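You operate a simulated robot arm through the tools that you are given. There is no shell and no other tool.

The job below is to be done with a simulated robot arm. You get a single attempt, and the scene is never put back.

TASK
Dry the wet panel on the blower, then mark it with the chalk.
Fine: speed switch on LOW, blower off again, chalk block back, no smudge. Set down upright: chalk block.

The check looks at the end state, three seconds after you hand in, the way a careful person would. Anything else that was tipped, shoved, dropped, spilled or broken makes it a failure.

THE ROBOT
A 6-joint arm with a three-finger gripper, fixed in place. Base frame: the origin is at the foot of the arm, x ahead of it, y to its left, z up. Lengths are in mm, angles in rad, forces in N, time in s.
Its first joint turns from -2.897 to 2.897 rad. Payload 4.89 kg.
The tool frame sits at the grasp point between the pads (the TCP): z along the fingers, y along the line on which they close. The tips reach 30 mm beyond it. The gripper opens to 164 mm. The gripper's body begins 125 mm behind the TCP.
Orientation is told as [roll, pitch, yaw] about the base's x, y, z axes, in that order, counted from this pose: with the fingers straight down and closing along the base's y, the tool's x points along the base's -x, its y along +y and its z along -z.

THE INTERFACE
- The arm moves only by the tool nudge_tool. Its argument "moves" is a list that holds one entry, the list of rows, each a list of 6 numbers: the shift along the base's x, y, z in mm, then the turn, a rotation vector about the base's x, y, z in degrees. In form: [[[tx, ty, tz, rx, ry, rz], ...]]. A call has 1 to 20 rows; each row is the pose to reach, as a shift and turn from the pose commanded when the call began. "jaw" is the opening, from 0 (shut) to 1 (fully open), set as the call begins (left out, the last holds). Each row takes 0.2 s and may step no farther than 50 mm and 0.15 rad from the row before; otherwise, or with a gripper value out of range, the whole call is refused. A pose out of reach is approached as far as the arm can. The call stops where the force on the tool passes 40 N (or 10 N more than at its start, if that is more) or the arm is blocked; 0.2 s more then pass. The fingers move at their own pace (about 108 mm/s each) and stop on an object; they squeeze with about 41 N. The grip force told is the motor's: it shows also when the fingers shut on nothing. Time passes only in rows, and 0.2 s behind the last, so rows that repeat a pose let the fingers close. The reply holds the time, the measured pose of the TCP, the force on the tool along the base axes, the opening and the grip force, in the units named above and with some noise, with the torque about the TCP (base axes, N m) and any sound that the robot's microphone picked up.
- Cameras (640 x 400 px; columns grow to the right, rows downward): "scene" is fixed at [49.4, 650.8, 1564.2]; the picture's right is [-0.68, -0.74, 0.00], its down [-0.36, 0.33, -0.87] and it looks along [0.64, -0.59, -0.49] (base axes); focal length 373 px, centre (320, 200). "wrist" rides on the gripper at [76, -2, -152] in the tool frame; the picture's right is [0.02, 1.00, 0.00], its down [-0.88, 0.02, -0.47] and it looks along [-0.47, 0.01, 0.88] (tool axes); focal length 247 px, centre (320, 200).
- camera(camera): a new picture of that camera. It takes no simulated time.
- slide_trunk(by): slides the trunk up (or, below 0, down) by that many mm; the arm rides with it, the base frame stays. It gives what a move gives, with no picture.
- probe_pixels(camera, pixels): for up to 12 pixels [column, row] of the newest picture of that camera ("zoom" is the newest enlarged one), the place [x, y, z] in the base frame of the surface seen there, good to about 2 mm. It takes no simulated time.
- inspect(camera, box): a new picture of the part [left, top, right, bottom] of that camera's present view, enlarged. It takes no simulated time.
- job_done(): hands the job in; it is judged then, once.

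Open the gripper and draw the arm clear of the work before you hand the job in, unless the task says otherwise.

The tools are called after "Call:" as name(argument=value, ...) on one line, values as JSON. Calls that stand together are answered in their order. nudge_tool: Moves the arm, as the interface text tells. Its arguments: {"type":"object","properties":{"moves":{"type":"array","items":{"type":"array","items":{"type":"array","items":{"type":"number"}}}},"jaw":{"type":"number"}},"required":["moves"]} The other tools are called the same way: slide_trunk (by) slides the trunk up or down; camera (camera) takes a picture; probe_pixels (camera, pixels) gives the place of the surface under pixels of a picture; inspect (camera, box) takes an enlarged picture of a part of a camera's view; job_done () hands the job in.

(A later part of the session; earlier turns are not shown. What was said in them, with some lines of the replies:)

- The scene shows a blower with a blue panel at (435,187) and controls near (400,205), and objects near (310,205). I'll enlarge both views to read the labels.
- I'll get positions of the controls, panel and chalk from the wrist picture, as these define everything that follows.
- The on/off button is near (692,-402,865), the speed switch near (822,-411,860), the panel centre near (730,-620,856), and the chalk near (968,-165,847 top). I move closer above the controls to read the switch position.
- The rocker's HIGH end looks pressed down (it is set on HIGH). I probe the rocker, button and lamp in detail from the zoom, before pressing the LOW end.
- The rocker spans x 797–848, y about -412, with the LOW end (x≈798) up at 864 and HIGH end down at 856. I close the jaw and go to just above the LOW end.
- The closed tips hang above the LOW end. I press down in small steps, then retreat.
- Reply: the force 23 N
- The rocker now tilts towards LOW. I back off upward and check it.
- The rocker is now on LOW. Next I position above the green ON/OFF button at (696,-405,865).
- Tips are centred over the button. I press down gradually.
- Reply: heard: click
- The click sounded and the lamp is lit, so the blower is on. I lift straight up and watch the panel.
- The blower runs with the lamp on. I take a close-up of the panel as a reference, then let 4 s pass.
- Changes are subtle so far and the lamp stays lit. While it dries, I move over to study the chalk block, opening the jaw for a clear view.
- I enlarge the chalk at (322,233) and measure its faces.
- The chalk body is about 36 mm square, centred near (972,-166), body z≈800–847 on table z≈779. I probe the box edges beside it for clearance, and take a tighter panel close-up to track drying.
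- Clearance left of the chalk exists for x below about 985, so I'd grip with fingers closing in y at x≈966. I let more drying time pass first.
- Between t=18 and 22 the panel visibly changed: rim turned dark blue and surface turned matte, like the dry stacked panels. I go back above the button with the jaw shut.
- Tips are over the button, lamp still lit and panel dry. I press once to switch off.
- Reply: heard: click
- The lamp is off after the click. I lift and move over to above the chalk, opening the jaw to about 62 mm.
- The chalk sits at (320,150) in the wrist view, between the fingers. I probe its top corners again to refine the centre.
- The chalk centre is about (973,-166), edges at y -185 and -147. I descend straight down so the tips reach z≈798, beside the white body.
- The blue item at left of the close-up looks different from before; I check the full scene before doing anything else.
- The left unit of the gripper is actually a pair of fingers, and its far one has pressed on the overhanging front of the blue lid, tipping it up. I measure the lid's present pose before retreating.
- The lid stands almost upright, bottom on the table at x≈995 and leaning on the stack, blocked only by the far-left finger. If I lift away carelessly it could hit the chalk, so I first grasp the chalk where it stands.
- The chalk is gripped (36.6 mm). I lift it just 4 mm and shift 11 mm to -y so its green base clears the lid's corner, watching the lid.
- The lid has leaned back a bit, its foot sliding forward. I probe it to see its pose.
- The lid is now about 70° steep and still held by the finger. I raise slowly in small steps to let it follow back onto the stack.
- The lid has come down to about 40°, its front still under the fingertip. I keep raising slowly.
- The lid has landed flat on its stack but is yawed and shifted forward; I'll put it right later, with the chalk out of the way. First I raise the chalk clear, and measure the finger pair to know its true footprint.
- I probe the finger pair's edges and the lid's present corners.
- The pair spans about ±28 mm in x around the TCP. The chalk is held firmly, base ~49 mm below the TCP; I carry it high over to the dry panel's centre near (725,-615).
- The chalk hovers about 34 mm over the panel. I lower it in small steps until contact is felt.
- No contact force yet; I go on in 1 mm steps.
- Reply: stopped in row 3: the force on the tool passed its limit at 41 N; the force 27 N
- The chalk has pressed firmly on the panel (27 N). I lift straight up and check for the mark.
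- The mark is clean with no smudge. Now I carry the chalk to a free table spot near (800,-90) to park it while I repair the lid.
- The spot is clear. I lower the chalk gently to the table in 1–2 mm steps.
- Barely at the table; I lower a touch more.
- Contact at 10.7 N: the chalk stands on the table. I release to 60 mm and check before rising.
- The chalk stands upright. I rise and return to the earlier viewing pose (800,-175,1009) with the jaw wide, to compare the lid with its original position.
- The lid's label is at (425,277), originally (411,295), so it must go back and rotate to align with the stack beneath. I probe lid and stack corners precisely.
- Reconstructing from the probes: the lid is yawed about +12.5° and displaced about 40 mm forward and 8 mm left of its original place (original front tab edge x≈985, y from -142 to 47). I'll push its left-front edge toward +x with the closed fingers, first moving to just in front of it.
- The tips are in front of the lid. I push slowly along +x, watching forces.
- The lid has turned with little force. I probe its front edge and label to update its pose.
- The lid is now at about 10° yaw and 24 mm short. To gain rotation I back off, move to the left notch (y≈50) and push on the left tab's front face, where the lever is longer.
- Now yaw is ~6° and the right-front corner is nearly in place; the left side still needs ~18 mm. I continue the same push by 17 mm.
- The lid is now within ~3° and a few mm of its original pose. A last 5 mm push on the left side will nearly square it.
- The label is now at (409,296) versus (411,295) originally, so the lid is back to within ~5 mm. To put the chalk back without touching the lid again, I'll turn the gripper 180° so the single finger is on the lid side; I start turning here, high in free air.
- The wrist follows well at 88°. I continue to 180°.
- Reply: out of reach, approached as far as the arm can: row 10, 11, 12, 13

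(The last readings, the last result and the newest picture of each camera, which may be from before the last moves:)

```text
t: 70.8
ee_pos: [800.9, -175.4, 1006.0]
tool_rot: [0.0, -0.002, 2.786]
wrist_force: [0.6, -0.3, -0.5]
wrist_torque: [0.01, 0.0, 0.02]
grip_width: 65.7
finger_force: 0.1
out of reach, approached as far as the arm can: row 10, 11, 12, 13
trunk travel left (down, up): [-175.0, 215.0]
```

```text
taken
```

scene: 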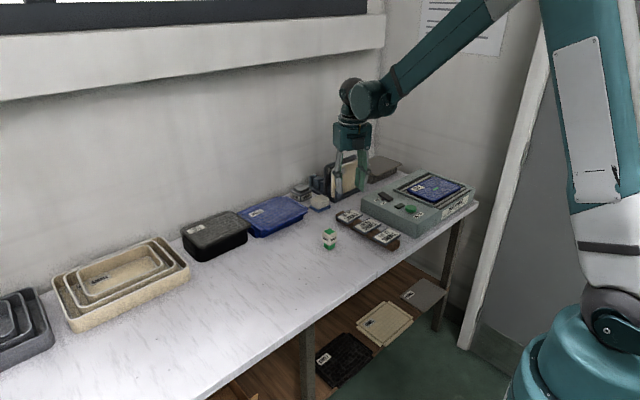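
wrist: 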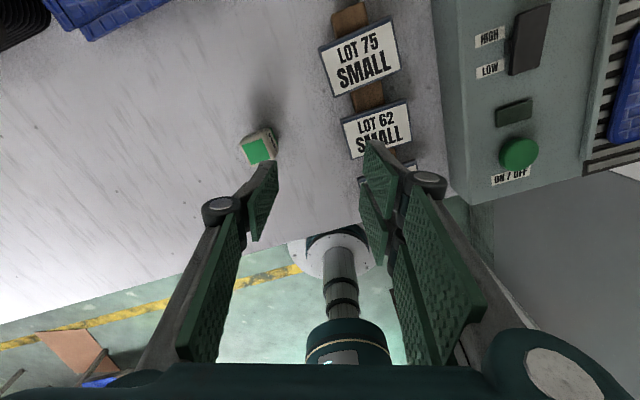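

The wrist stops at 160° in this direction. I turn back and go around the other way (to -180°), which the joint range should allow at this side.

Call:
nudge_tool(moves=[[[0, 0, 0, 0, 0, -8], [0, 0, 0, 0, 0, -16], [0, 0, 0, 0, 0, -24], [0, 0, 0, 0, 0, -32], [0, 0, 0, 0, 0, -40], [0, 0, 0, 0, 0, -48], [0, 0, 0, 0, 0, -56], [0, 0, 0, 0, 0, -64], [0, 0, 0, 0, 0, -72], [0, 0, 0, 0, 0, -80], [0, 0, 0, 0, 0, -88], [0, 0, 0, 0, 0, -96], [0, 0, 0, 0, 0, -104], [0, 0, 0, 0, 0, -112], [0, 0, 0, 0, 0, -120], [0, 0, 0, 0, 0, -128], [0, 0, 0, 0, 0, -136], [0, 0, 0, 0, 0, -144], [0, 0, 0, 0, 0, -152], [0, 0, 0, 0, 0, -160]]])

```text
t: 75.0
ee_pos: [800.4, -176.0, 1007.8]
tool_rot: [0.001, 0.0, -0.009]
wrist_force: [0.5, 0.3, 0.0]
wrist_torque: [0.03, 0.03, -0.03]
grip_width: 65.5
finger_force: 0.0
trunk travel left (down, up): [-175.0, 215.0]
```

Back at about 0°. I continue turning in the negative direction.

Call:
nudge_tool(moves=[[[0, 0, 0, 0, 0, -8], [0, 0, 0, 0, 0, -16], [0, 0, 0, 0, 0, -24], [0, 0, 0, 0, 0, -32], [0, 0, 0, 0, 0, -40], [0, 0, 0, 0, 0, -48], [0, 0, 0, 0, 0, -56], [0, 0, 0, 0, 0, -64], [0, 0, 0, 0, 0, -72], [0, 0, 0, 0, 0, -80], [0, 0, 0, 0, 0, -88], [0, 0, 0, 0, 0, -96], [0, 0, 0, 0, 0, -104], [0, 0, 0, 0, 0, -112], [0, 0, 0, 0, 0, -120], [0, 0, 0, 0, 0, -128], [0, 0, 0, 0, 0, -136], [0, 0, 0, 0, 0, -144], [0, 0, 0, 0, 0, -152], [0, 0, 0, 0, 0, -160]]])

Call:
nudge_tool(moves=[[[0, 0, 0, 0, 0, -7], [0, 0, 0, 0, 0, -13], [0, 0, 0, 0, 0, -19.5], [0, 0, 0, 0, 0, -19.5]]])

Call:
camera(camera="wrist")

```text
t: 79.2
ee_pos: [800.8, -176.3, 1007.5]
tool_rot: [0.001, 0.0, -2.802]
wrist_force: [0.6, -0.5, 0.2]
wrist_torque: [0.0, 0.01, 0.06]
grip_width: 65.8
finger_force: 0.0
trunk travel left (down, up): [-175.0, 215.0]
```

```text
t: 80.2
ee_pos: [800.2, -176.3, 1007.3]
tool_rot: [0.001, 0.0, -3.139]
wrist_force: [0.9, -0.1, -0.3]
wrist_torque: [0.02, 0.0, 0.0]
grip_width: 65.8
finger_force: 0.1
trunk travel left (down, up): [-175.0, 215.0]
```

```text
taken
```

wrist: 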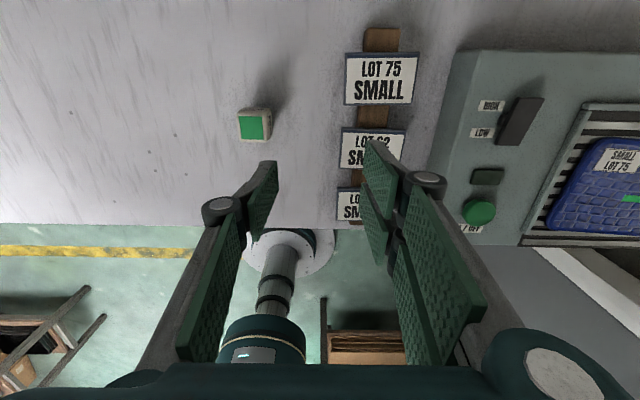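

The gripper now points at -180°. I probe the parked chalk at (255,125) to centre on it.

Call:
inspect(camera="wrist", box=[205, 90, 305, 160])

Call:
probe_pixels(camera="zoom", pixels=[[222, 160], [415, 160], [222, 310], [410, 305], [320, 235], [320, 330], [320, 140]])

```text
5.71 times, centred on (255, 125) of wrist
```

zoom: 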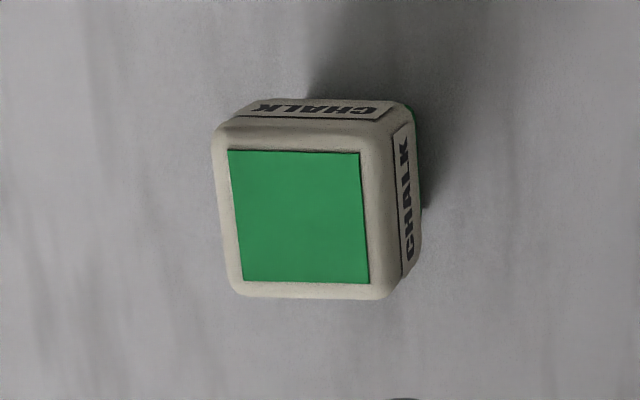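

```text
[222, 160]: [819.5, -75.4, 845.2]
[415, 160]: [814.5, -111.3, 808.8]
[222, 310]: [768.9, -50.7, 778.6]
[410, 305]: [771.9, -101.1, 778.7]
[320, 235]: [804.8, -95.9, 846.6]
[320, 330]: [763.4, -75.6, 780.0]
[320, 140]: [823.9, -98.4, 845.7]
```

The chalk centre is (808,-92). I move over it and descend to the same grip height, 828.

Call:
nudge_tool(moves=[[[3, 40, 0, 0, 0, 0], [7, 83.5, 0, 0, 0, 0], [7, 83.5, -45, 0, 0, 0], [7, 83.5, -90, 0, 0, 0], [7, 83.5, -110, 0, 0, 0], [7, 83.5, -110, 0, 0, 0]]])

Call:
camera(camera="wrist")

Call:
inspect(camera="scene", box=[280, 180, 380, 255])

```text
t: 81.6
ee_pos: [808.5, -91.8, 897.9]
tool_rot: [-0.002, -0.001, -3.128]
wrist_force: [0.4, 0.0, -0.2]
wrist_torque: [-0.02, 0.11, -0.01]
grip_width: 65.5
finger_force: 0.0
trunk travel left (down, up): [-175.0, 215.0]
```

```text
taken
```

wrist: 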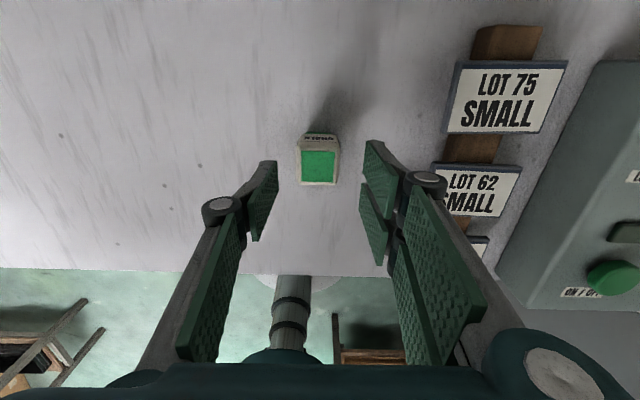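

```text
5.33 times, centred on (330, 218) of scene
```

zoom: 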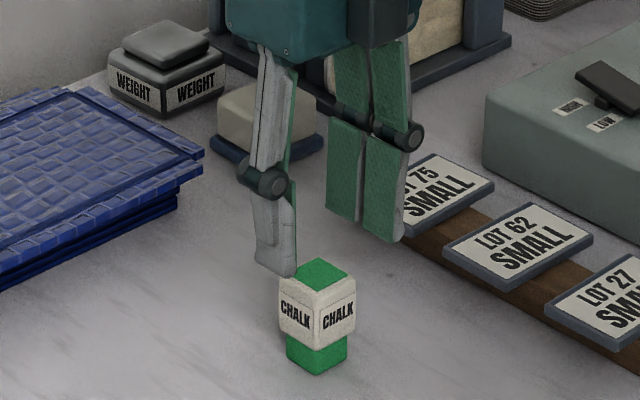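

Aligned: chalk is centred between the fingers. I descend and grip.

Call:
nudge_tool(moves=[[[0, 0, -35, 0, 0, 0], [0, 0, -60, 0, 0, 0], [0, 0, -71, 0, 0, 0], [0, 0, -71, 0, 0, 0]]])

Call:
nudge_tool(moves=[[[0, 0, 0, 0, 0, 0], [0, 0, 0, 0, 0, 0], [0, 0, 0, 0, 0, 0], [0, 0, 0, 0, 0, 0]]], jaw=0.15)

Call:
camera(camera="wrist")

```text
t: 82.6
ee_pos: [807.1, -94.7, 827.0]
tool_rot: [-0.003, -0.001, -3.13]
wrist_force: [-0.7, 0.0, 0.9]
wrist_torque: [0.02, 0.03, -0.01]
grip_width: 65.8
finger_force: 0.1
trunk travel left (down, up): [-175.0, 215.0]
```

```text
t: 83.6
ee_pos: [807.7, -94.7, 826.1]
tool_rot: [-0.002, 0.0, -3.13]
wrist_force: [0.4, -0.5, -0.6]
wrist_torque: [-0.02, 0.01, -0.03]
grip_width: 36.6
finger_force: 40.9
trunk travel left (down, up): [-175.0, 215.0]
```

```text
taken
```

wrist: 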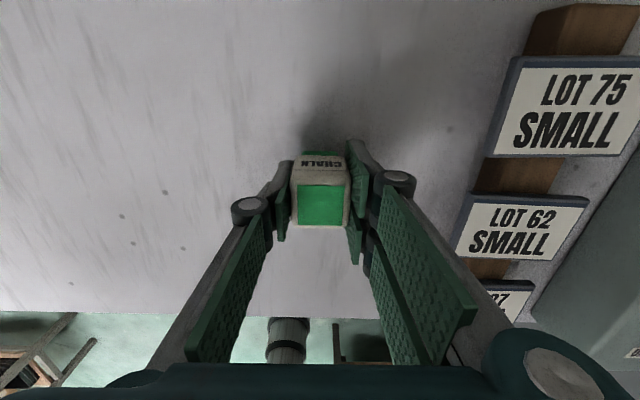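

Gripped at 36.6 mm. I lift and carry it to above its original place (target centre ≈ (967,-169)).

Call:
nudge_tool(moves=[[[0, 0, 5, 0, 0, 0], [0, 0, 40, 0, 0, 0], [0, 0, 80, 0, 0, 0], [0, 0, 110, 0, 0, 0], [40, -18, 110, 0, 0, 0], [80, -37, 110, 0, 0, 0], [120, -56, 110, 0, 0, 0], [159.5, -74.5, 110, 0, 0, 0], [159.5, -74.5, 110, 0, 0, 0], [159.5, -74.5, 110, 0, 0, 0]]])

Call:
camera(camera="wrist")

Call:
inspect(camera="scene", box=[260, 140, 380, 230])

```text
t: 85.8
ee_pos: [969.1, -169.2, 935.6]
tool_rot: [0.003, 0.0, -3.137]
wrist_force: [0.9, -0.1, -1.3]
wrist_torque: [0.06, 0.05, 0.0]
grip_width: 36.6
finger_force: 41.2
trunk travel left (down, up): [-175.0, 215.0]
```

```text
taken
```

wrist: 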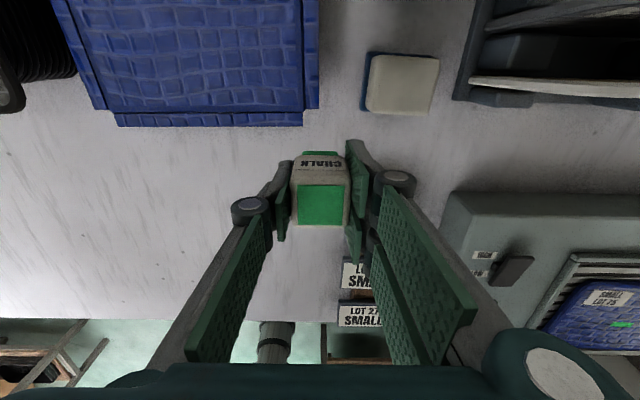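

```text
4.44 times, centred on (320, 185) of scene
```

zoom: 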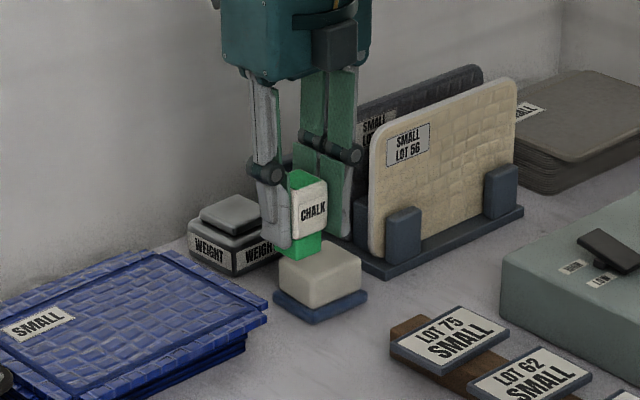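

From this side the lid's front edge is clearly visible at (300,125). I probe lid and eraser edges to confirm clearances before lowering.

Call:
probe_pixels(camera="wrist", pixels=[[298, 119], [200, 119], [125, 119], [315, 104], [310, 60], [298, 124], [365, 107], [370, 112], [430, 112]])

```text
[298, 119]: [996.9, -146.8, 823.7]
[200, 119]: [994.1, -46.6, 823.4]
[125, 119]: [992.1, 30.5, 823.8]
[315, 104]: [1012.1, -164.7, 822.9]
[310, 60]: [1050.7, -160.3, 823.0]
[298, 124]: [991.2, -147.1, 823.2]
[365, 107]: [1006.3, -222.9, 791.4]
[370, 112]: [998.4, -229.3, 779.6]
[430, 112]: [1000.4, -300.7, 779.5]
```

Lid front edge is at x≈988 and the chalk's rear will be at ≈985, fingers at x<982. I lower to just above the table.

Call:
nudge_tool(moves=[[[-1, 0, -40, 0, 0, 0], [-1, 0, -70, 0, 0, 0], [-1, 0, -90, 0, 0, 0], [-1, 0, -100, 0, 0, 0], [-1, 0, -105, 0, 0, 0], [-1, 0, -105, 0, 0, 0]]])

Call:
camera(camera="wrist")

Call:
inspect(camera="scene", box=[230, 150, 350, 240])

```text
t: 87.2
ee_pos: [966.4, -168.5, 830.8]
tool_rot: [0.002, 0.0, -3.137]
wrist_force: [0.6, 0.3, 0.3]
wrist_torque: [0.0, -0.02, 0.0]
grip_width: 36.5
finger_force: 41.2
trunk travel left (down, up): [-175.0, 215.0]
```

```text
taken
```

wrist: 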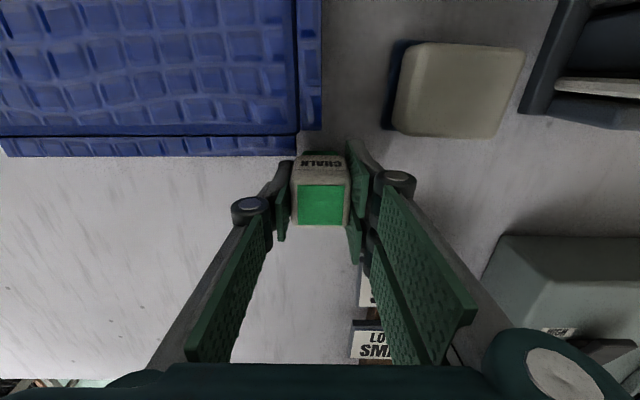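

```text
4.44 times, centred on (290, 195) of scene
```

zoom: 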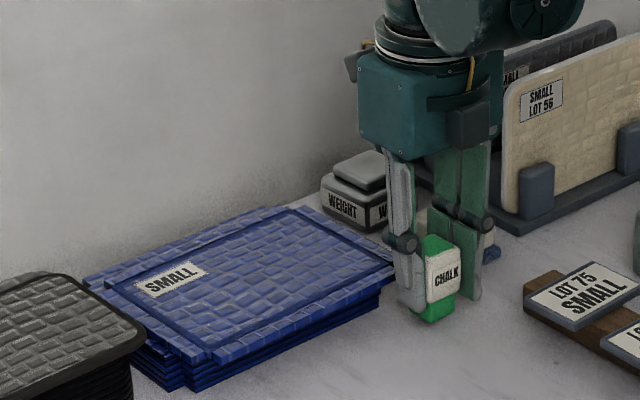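

The lid is undisturbed and the chalk is next to it with clear fingers. I lower the last few mm until contact.

Call:
nudge_tool(moves=[[[0, 0, -2, 0, 0, 0], [0, 0, -3, 0, 0, 0], [0, 0, -4, 0, 0, 0], [0, 0, -4, 0, 0, 0]]])

```text
t: 88.2
ee_pos: [966.1, -167.8, 828.0]
tool_rot: [0.003, -0.001, -3.137]
wrist_force: [-0.3, -0.2, -1.4]
wrist_torque: [-0.04, 0.0, -0.03]
grip_width: 36.4
finger_force: 41.0
trunk travel left (down, up): [-175.0, 215.0]
```

No contact yet; half-millimetre steps now.

Call:
nudge_tool(moves=[[[0, 0, -0.5, 0, 0, 0], [0, 0, -1, 0, 0, 0], [0, 0, -1, 0, 0, 0]]])

```text
t: 89.0
ee_pos: [966.8, -165.6, 826.0]
tool_rot: [0.001, -0.002, -3.137]
wrist_force: [0.8, 0.2, 0.0]
wrist_torque: [-0.01, -0.02, -0.01]
grip_width: 36.7
finger_force: 41.2
trunk travel left (down, up): [-175.0, 215.0]
```

Call:
nudge_tool(moves=[[[0, 0, -0.5, 0, 0, 0], [0, 0, -1, 0, 0, 0], [0, 0, -1, 0, 0, 0]]])

```text
t: 89.8
ee_pos: [966.1, -166.2, 826.2]
tool_rot: [0.002, -0.001, -3.138]
wrist_force: [3.8, -0.3, 9.4]
wrist_torque: [-0.15, -0.2, 0.05]
grip_width: 36.7
finger_force: 41.0
trunk travel left (down, up): [-175.0, 215.0]
```

Contact at 9.4 N: the chalk is on the table. I release by opening only to about 56 mm.

Call:
nudge_tool(moves=[[[0, 0, 0, 0, 0, 0], [0, 0, 0, 0, 0, 0], [0, 0, 0, 0, 0, 0]]], jaw=0.34)

Call:
camera(camera="wrist")

Call:
inspect(camera="scene", box=[230, 150, 350, 240])

```text
t: 90.6
ee_pos: [967.5, -166.5, 826.3]
tool_rot: [0.001, 0.0, -3.138]
wrist_force: [-0.5, 0.3, -0.3]
wrist_torque: [0.0, -0.02, 0.01]
grip_width: 55.9
finger_force: 0.1
trunk travel left (down, up): [-175.0, 215.0]
```

```text
taken
```

wrist: 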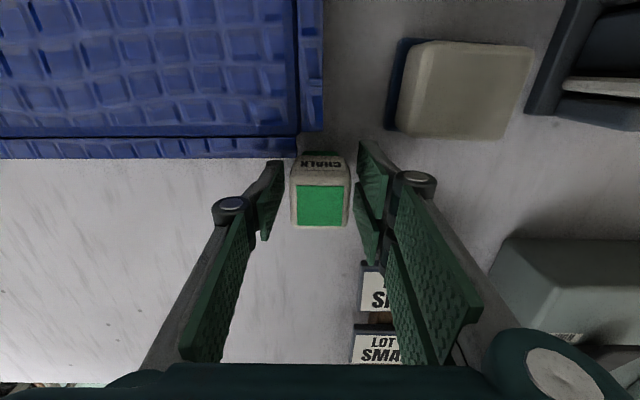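

```text
4.44 times, centred on (290, 195) of scene
```

zoom: 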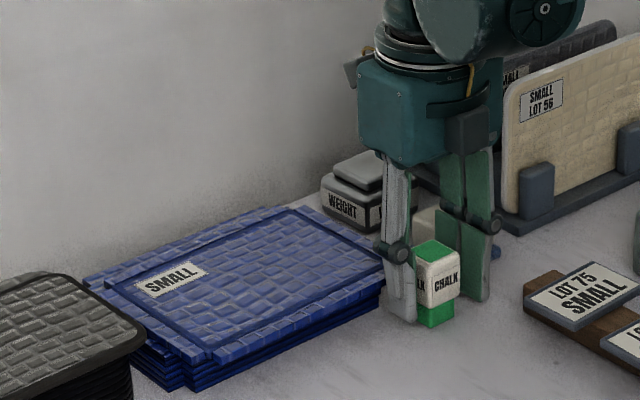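

The chalk stands free and upright. I rise straight up and then draw back.

Call:
nudge_tool(moves=[[[0, 0, 10, 0, 0, 0], [0, 0, 40, 0, 0, 0], [0, 0, 80, 0, 0, 0], [0, 0, 125, 0, 0, 0], [0, 0, 170, 0, 0, 0], [-40, 0, 190, 0, 0, 0], [-85, 0, 200, 0, 0, 0], [-130, 0, 210, 0, 0, 0], [-130, 0, 210, 0, 0, 0]]])

Call:
camera(camera="scene")

Call:
inspect(camera="scene", box=[200, 140, 360, 240])

Call:
inspect(camera="scene", box=[340, 150, 500, 250])

Call:
camera(camera="wrist")

```text
t: 92.6
ee_pos: [833.0, -167.1, 1035.5]
tool_rot: [0.001, 0.0, -3.138]
wrist_force: [-0.6, -0.6, 0.5]
wrist_torque: [-0.05, -0.11, -0.04]
grip_width: 55.6
finger_force: 0.1
trunk travel left (down, up): [-175.0, 215.0]
```

```text
taken
```

scene: 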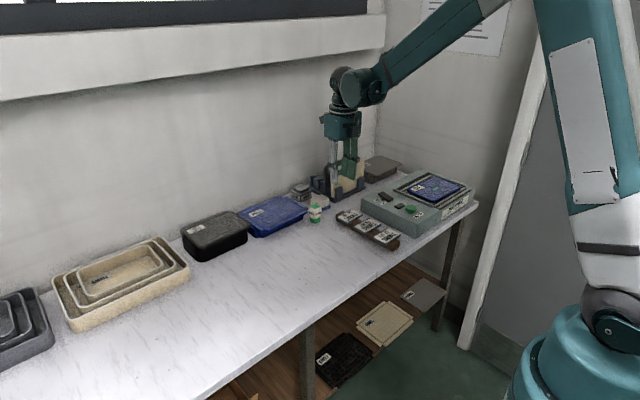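

```text
4.00 times, centred on (280, 190) of scene
```

zoom: 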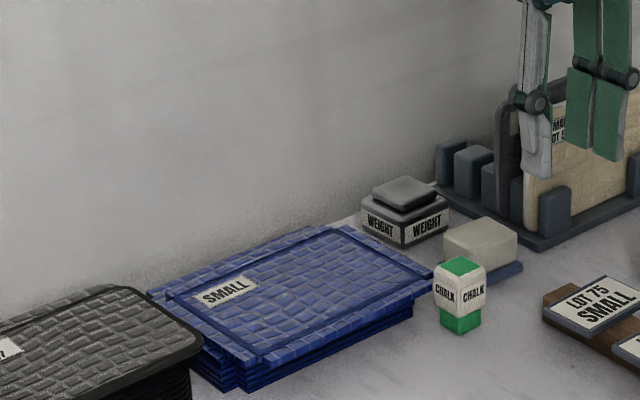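

```text
4.00 times, centred on (420, 200) of scene
```

zoom: 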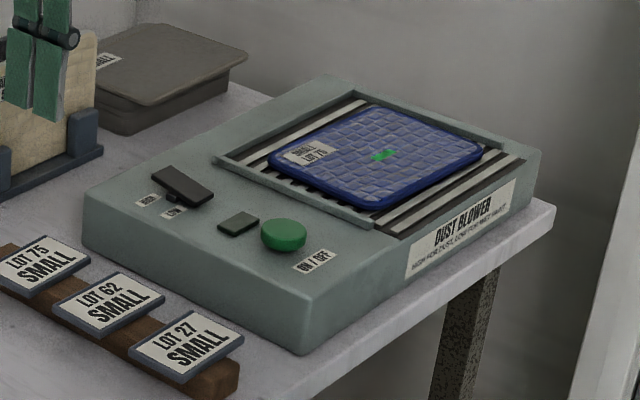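

```text
taken
```

wrist: 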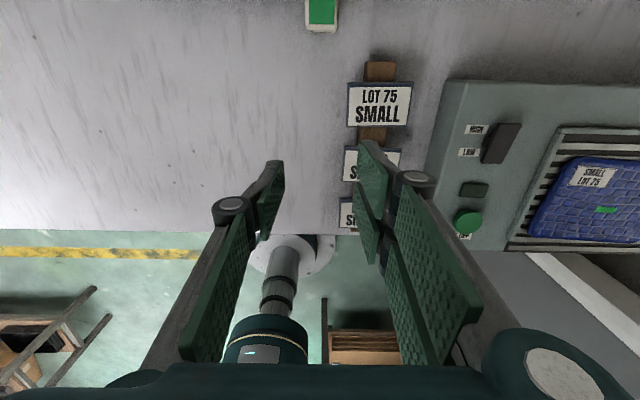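

Chalk is back upright (top at px (316,206) versus (313,206) originally), lid back in place, switch on LOW, lamp off, mark clean. I raise the arm further clear with the jaw open.

Call:
nudge_tool(moves=[[[-40, 0, 20, 0, 0, 0], [-80, 0, 50, 0, 0, 0], [-120, 0, 80, 0, 0, 0], [-150, 0, 110, 0, 0, 0], [-150, 0, 110, 0, 0, 0]]], jaw=0.8)

Call:
inspect(camera="scene", box=[200, 140, 480, 260])

```text
t: 93.8
ee_pos: [684.3, -166.8, 1147.5]
tool_rot: [0.001, 0.0, -3.138]
wrist_force: [-1.5, 0.0, 0.6]
wrist_torque: [-0.02, -0.15, 0.01]
grip_width: 131.4
finger_force: 0.1
trunk travel left (down, up): [-175.0, 215.0]
```

```text
2.29 times, centred on (340, 200) of scene
```

zoom: 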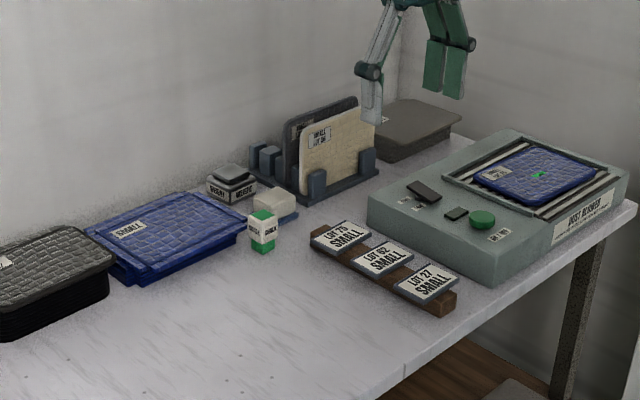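

Everything is in order: panel dry with a green mark, switch LOW, lamp off, chalk upright in its place, lid restored, arm clear. I hand the job in.

Call:
job_done()

```text
The job is handed in.
```

I dried the panel on LOW and marked it with the chalk, and the job is handed in. On the way I tipped something and had to put it back.

- **Drying:** The speed switch was on HIGH, so I set it to LOW before starting the blower. After about 15 s of running, the surface turned matte and the rim dark. I then switched the blower off; the button clicked and the lamp is out.
- **Mark:** There is one clean green mark near the centre of the panel, with no smudge. The chalk pressed a little harder than planned (41 N at the peak), but it did not drag.
- **What I tipped:** When I reached for the chalk, one side of the gripper turned out to be a pair of fingers. The far one pressed on the overhanging front edge of the blue "SMALL" piece on top of the stack beside the chalk. It stood up almost vertically, and as I raised the gripper it settled back flat but out of line. I pushed it back into place, and by the camera comparison it is within about 5 mm and a degree or two of where it started.
- **Chalk block:** It stands upright within about 8 mm of its original spot. I set it slightly forward to keep clear of the blue piece.

In the last pictures nothing else looked moved. The arm is clear and the gripper is open.
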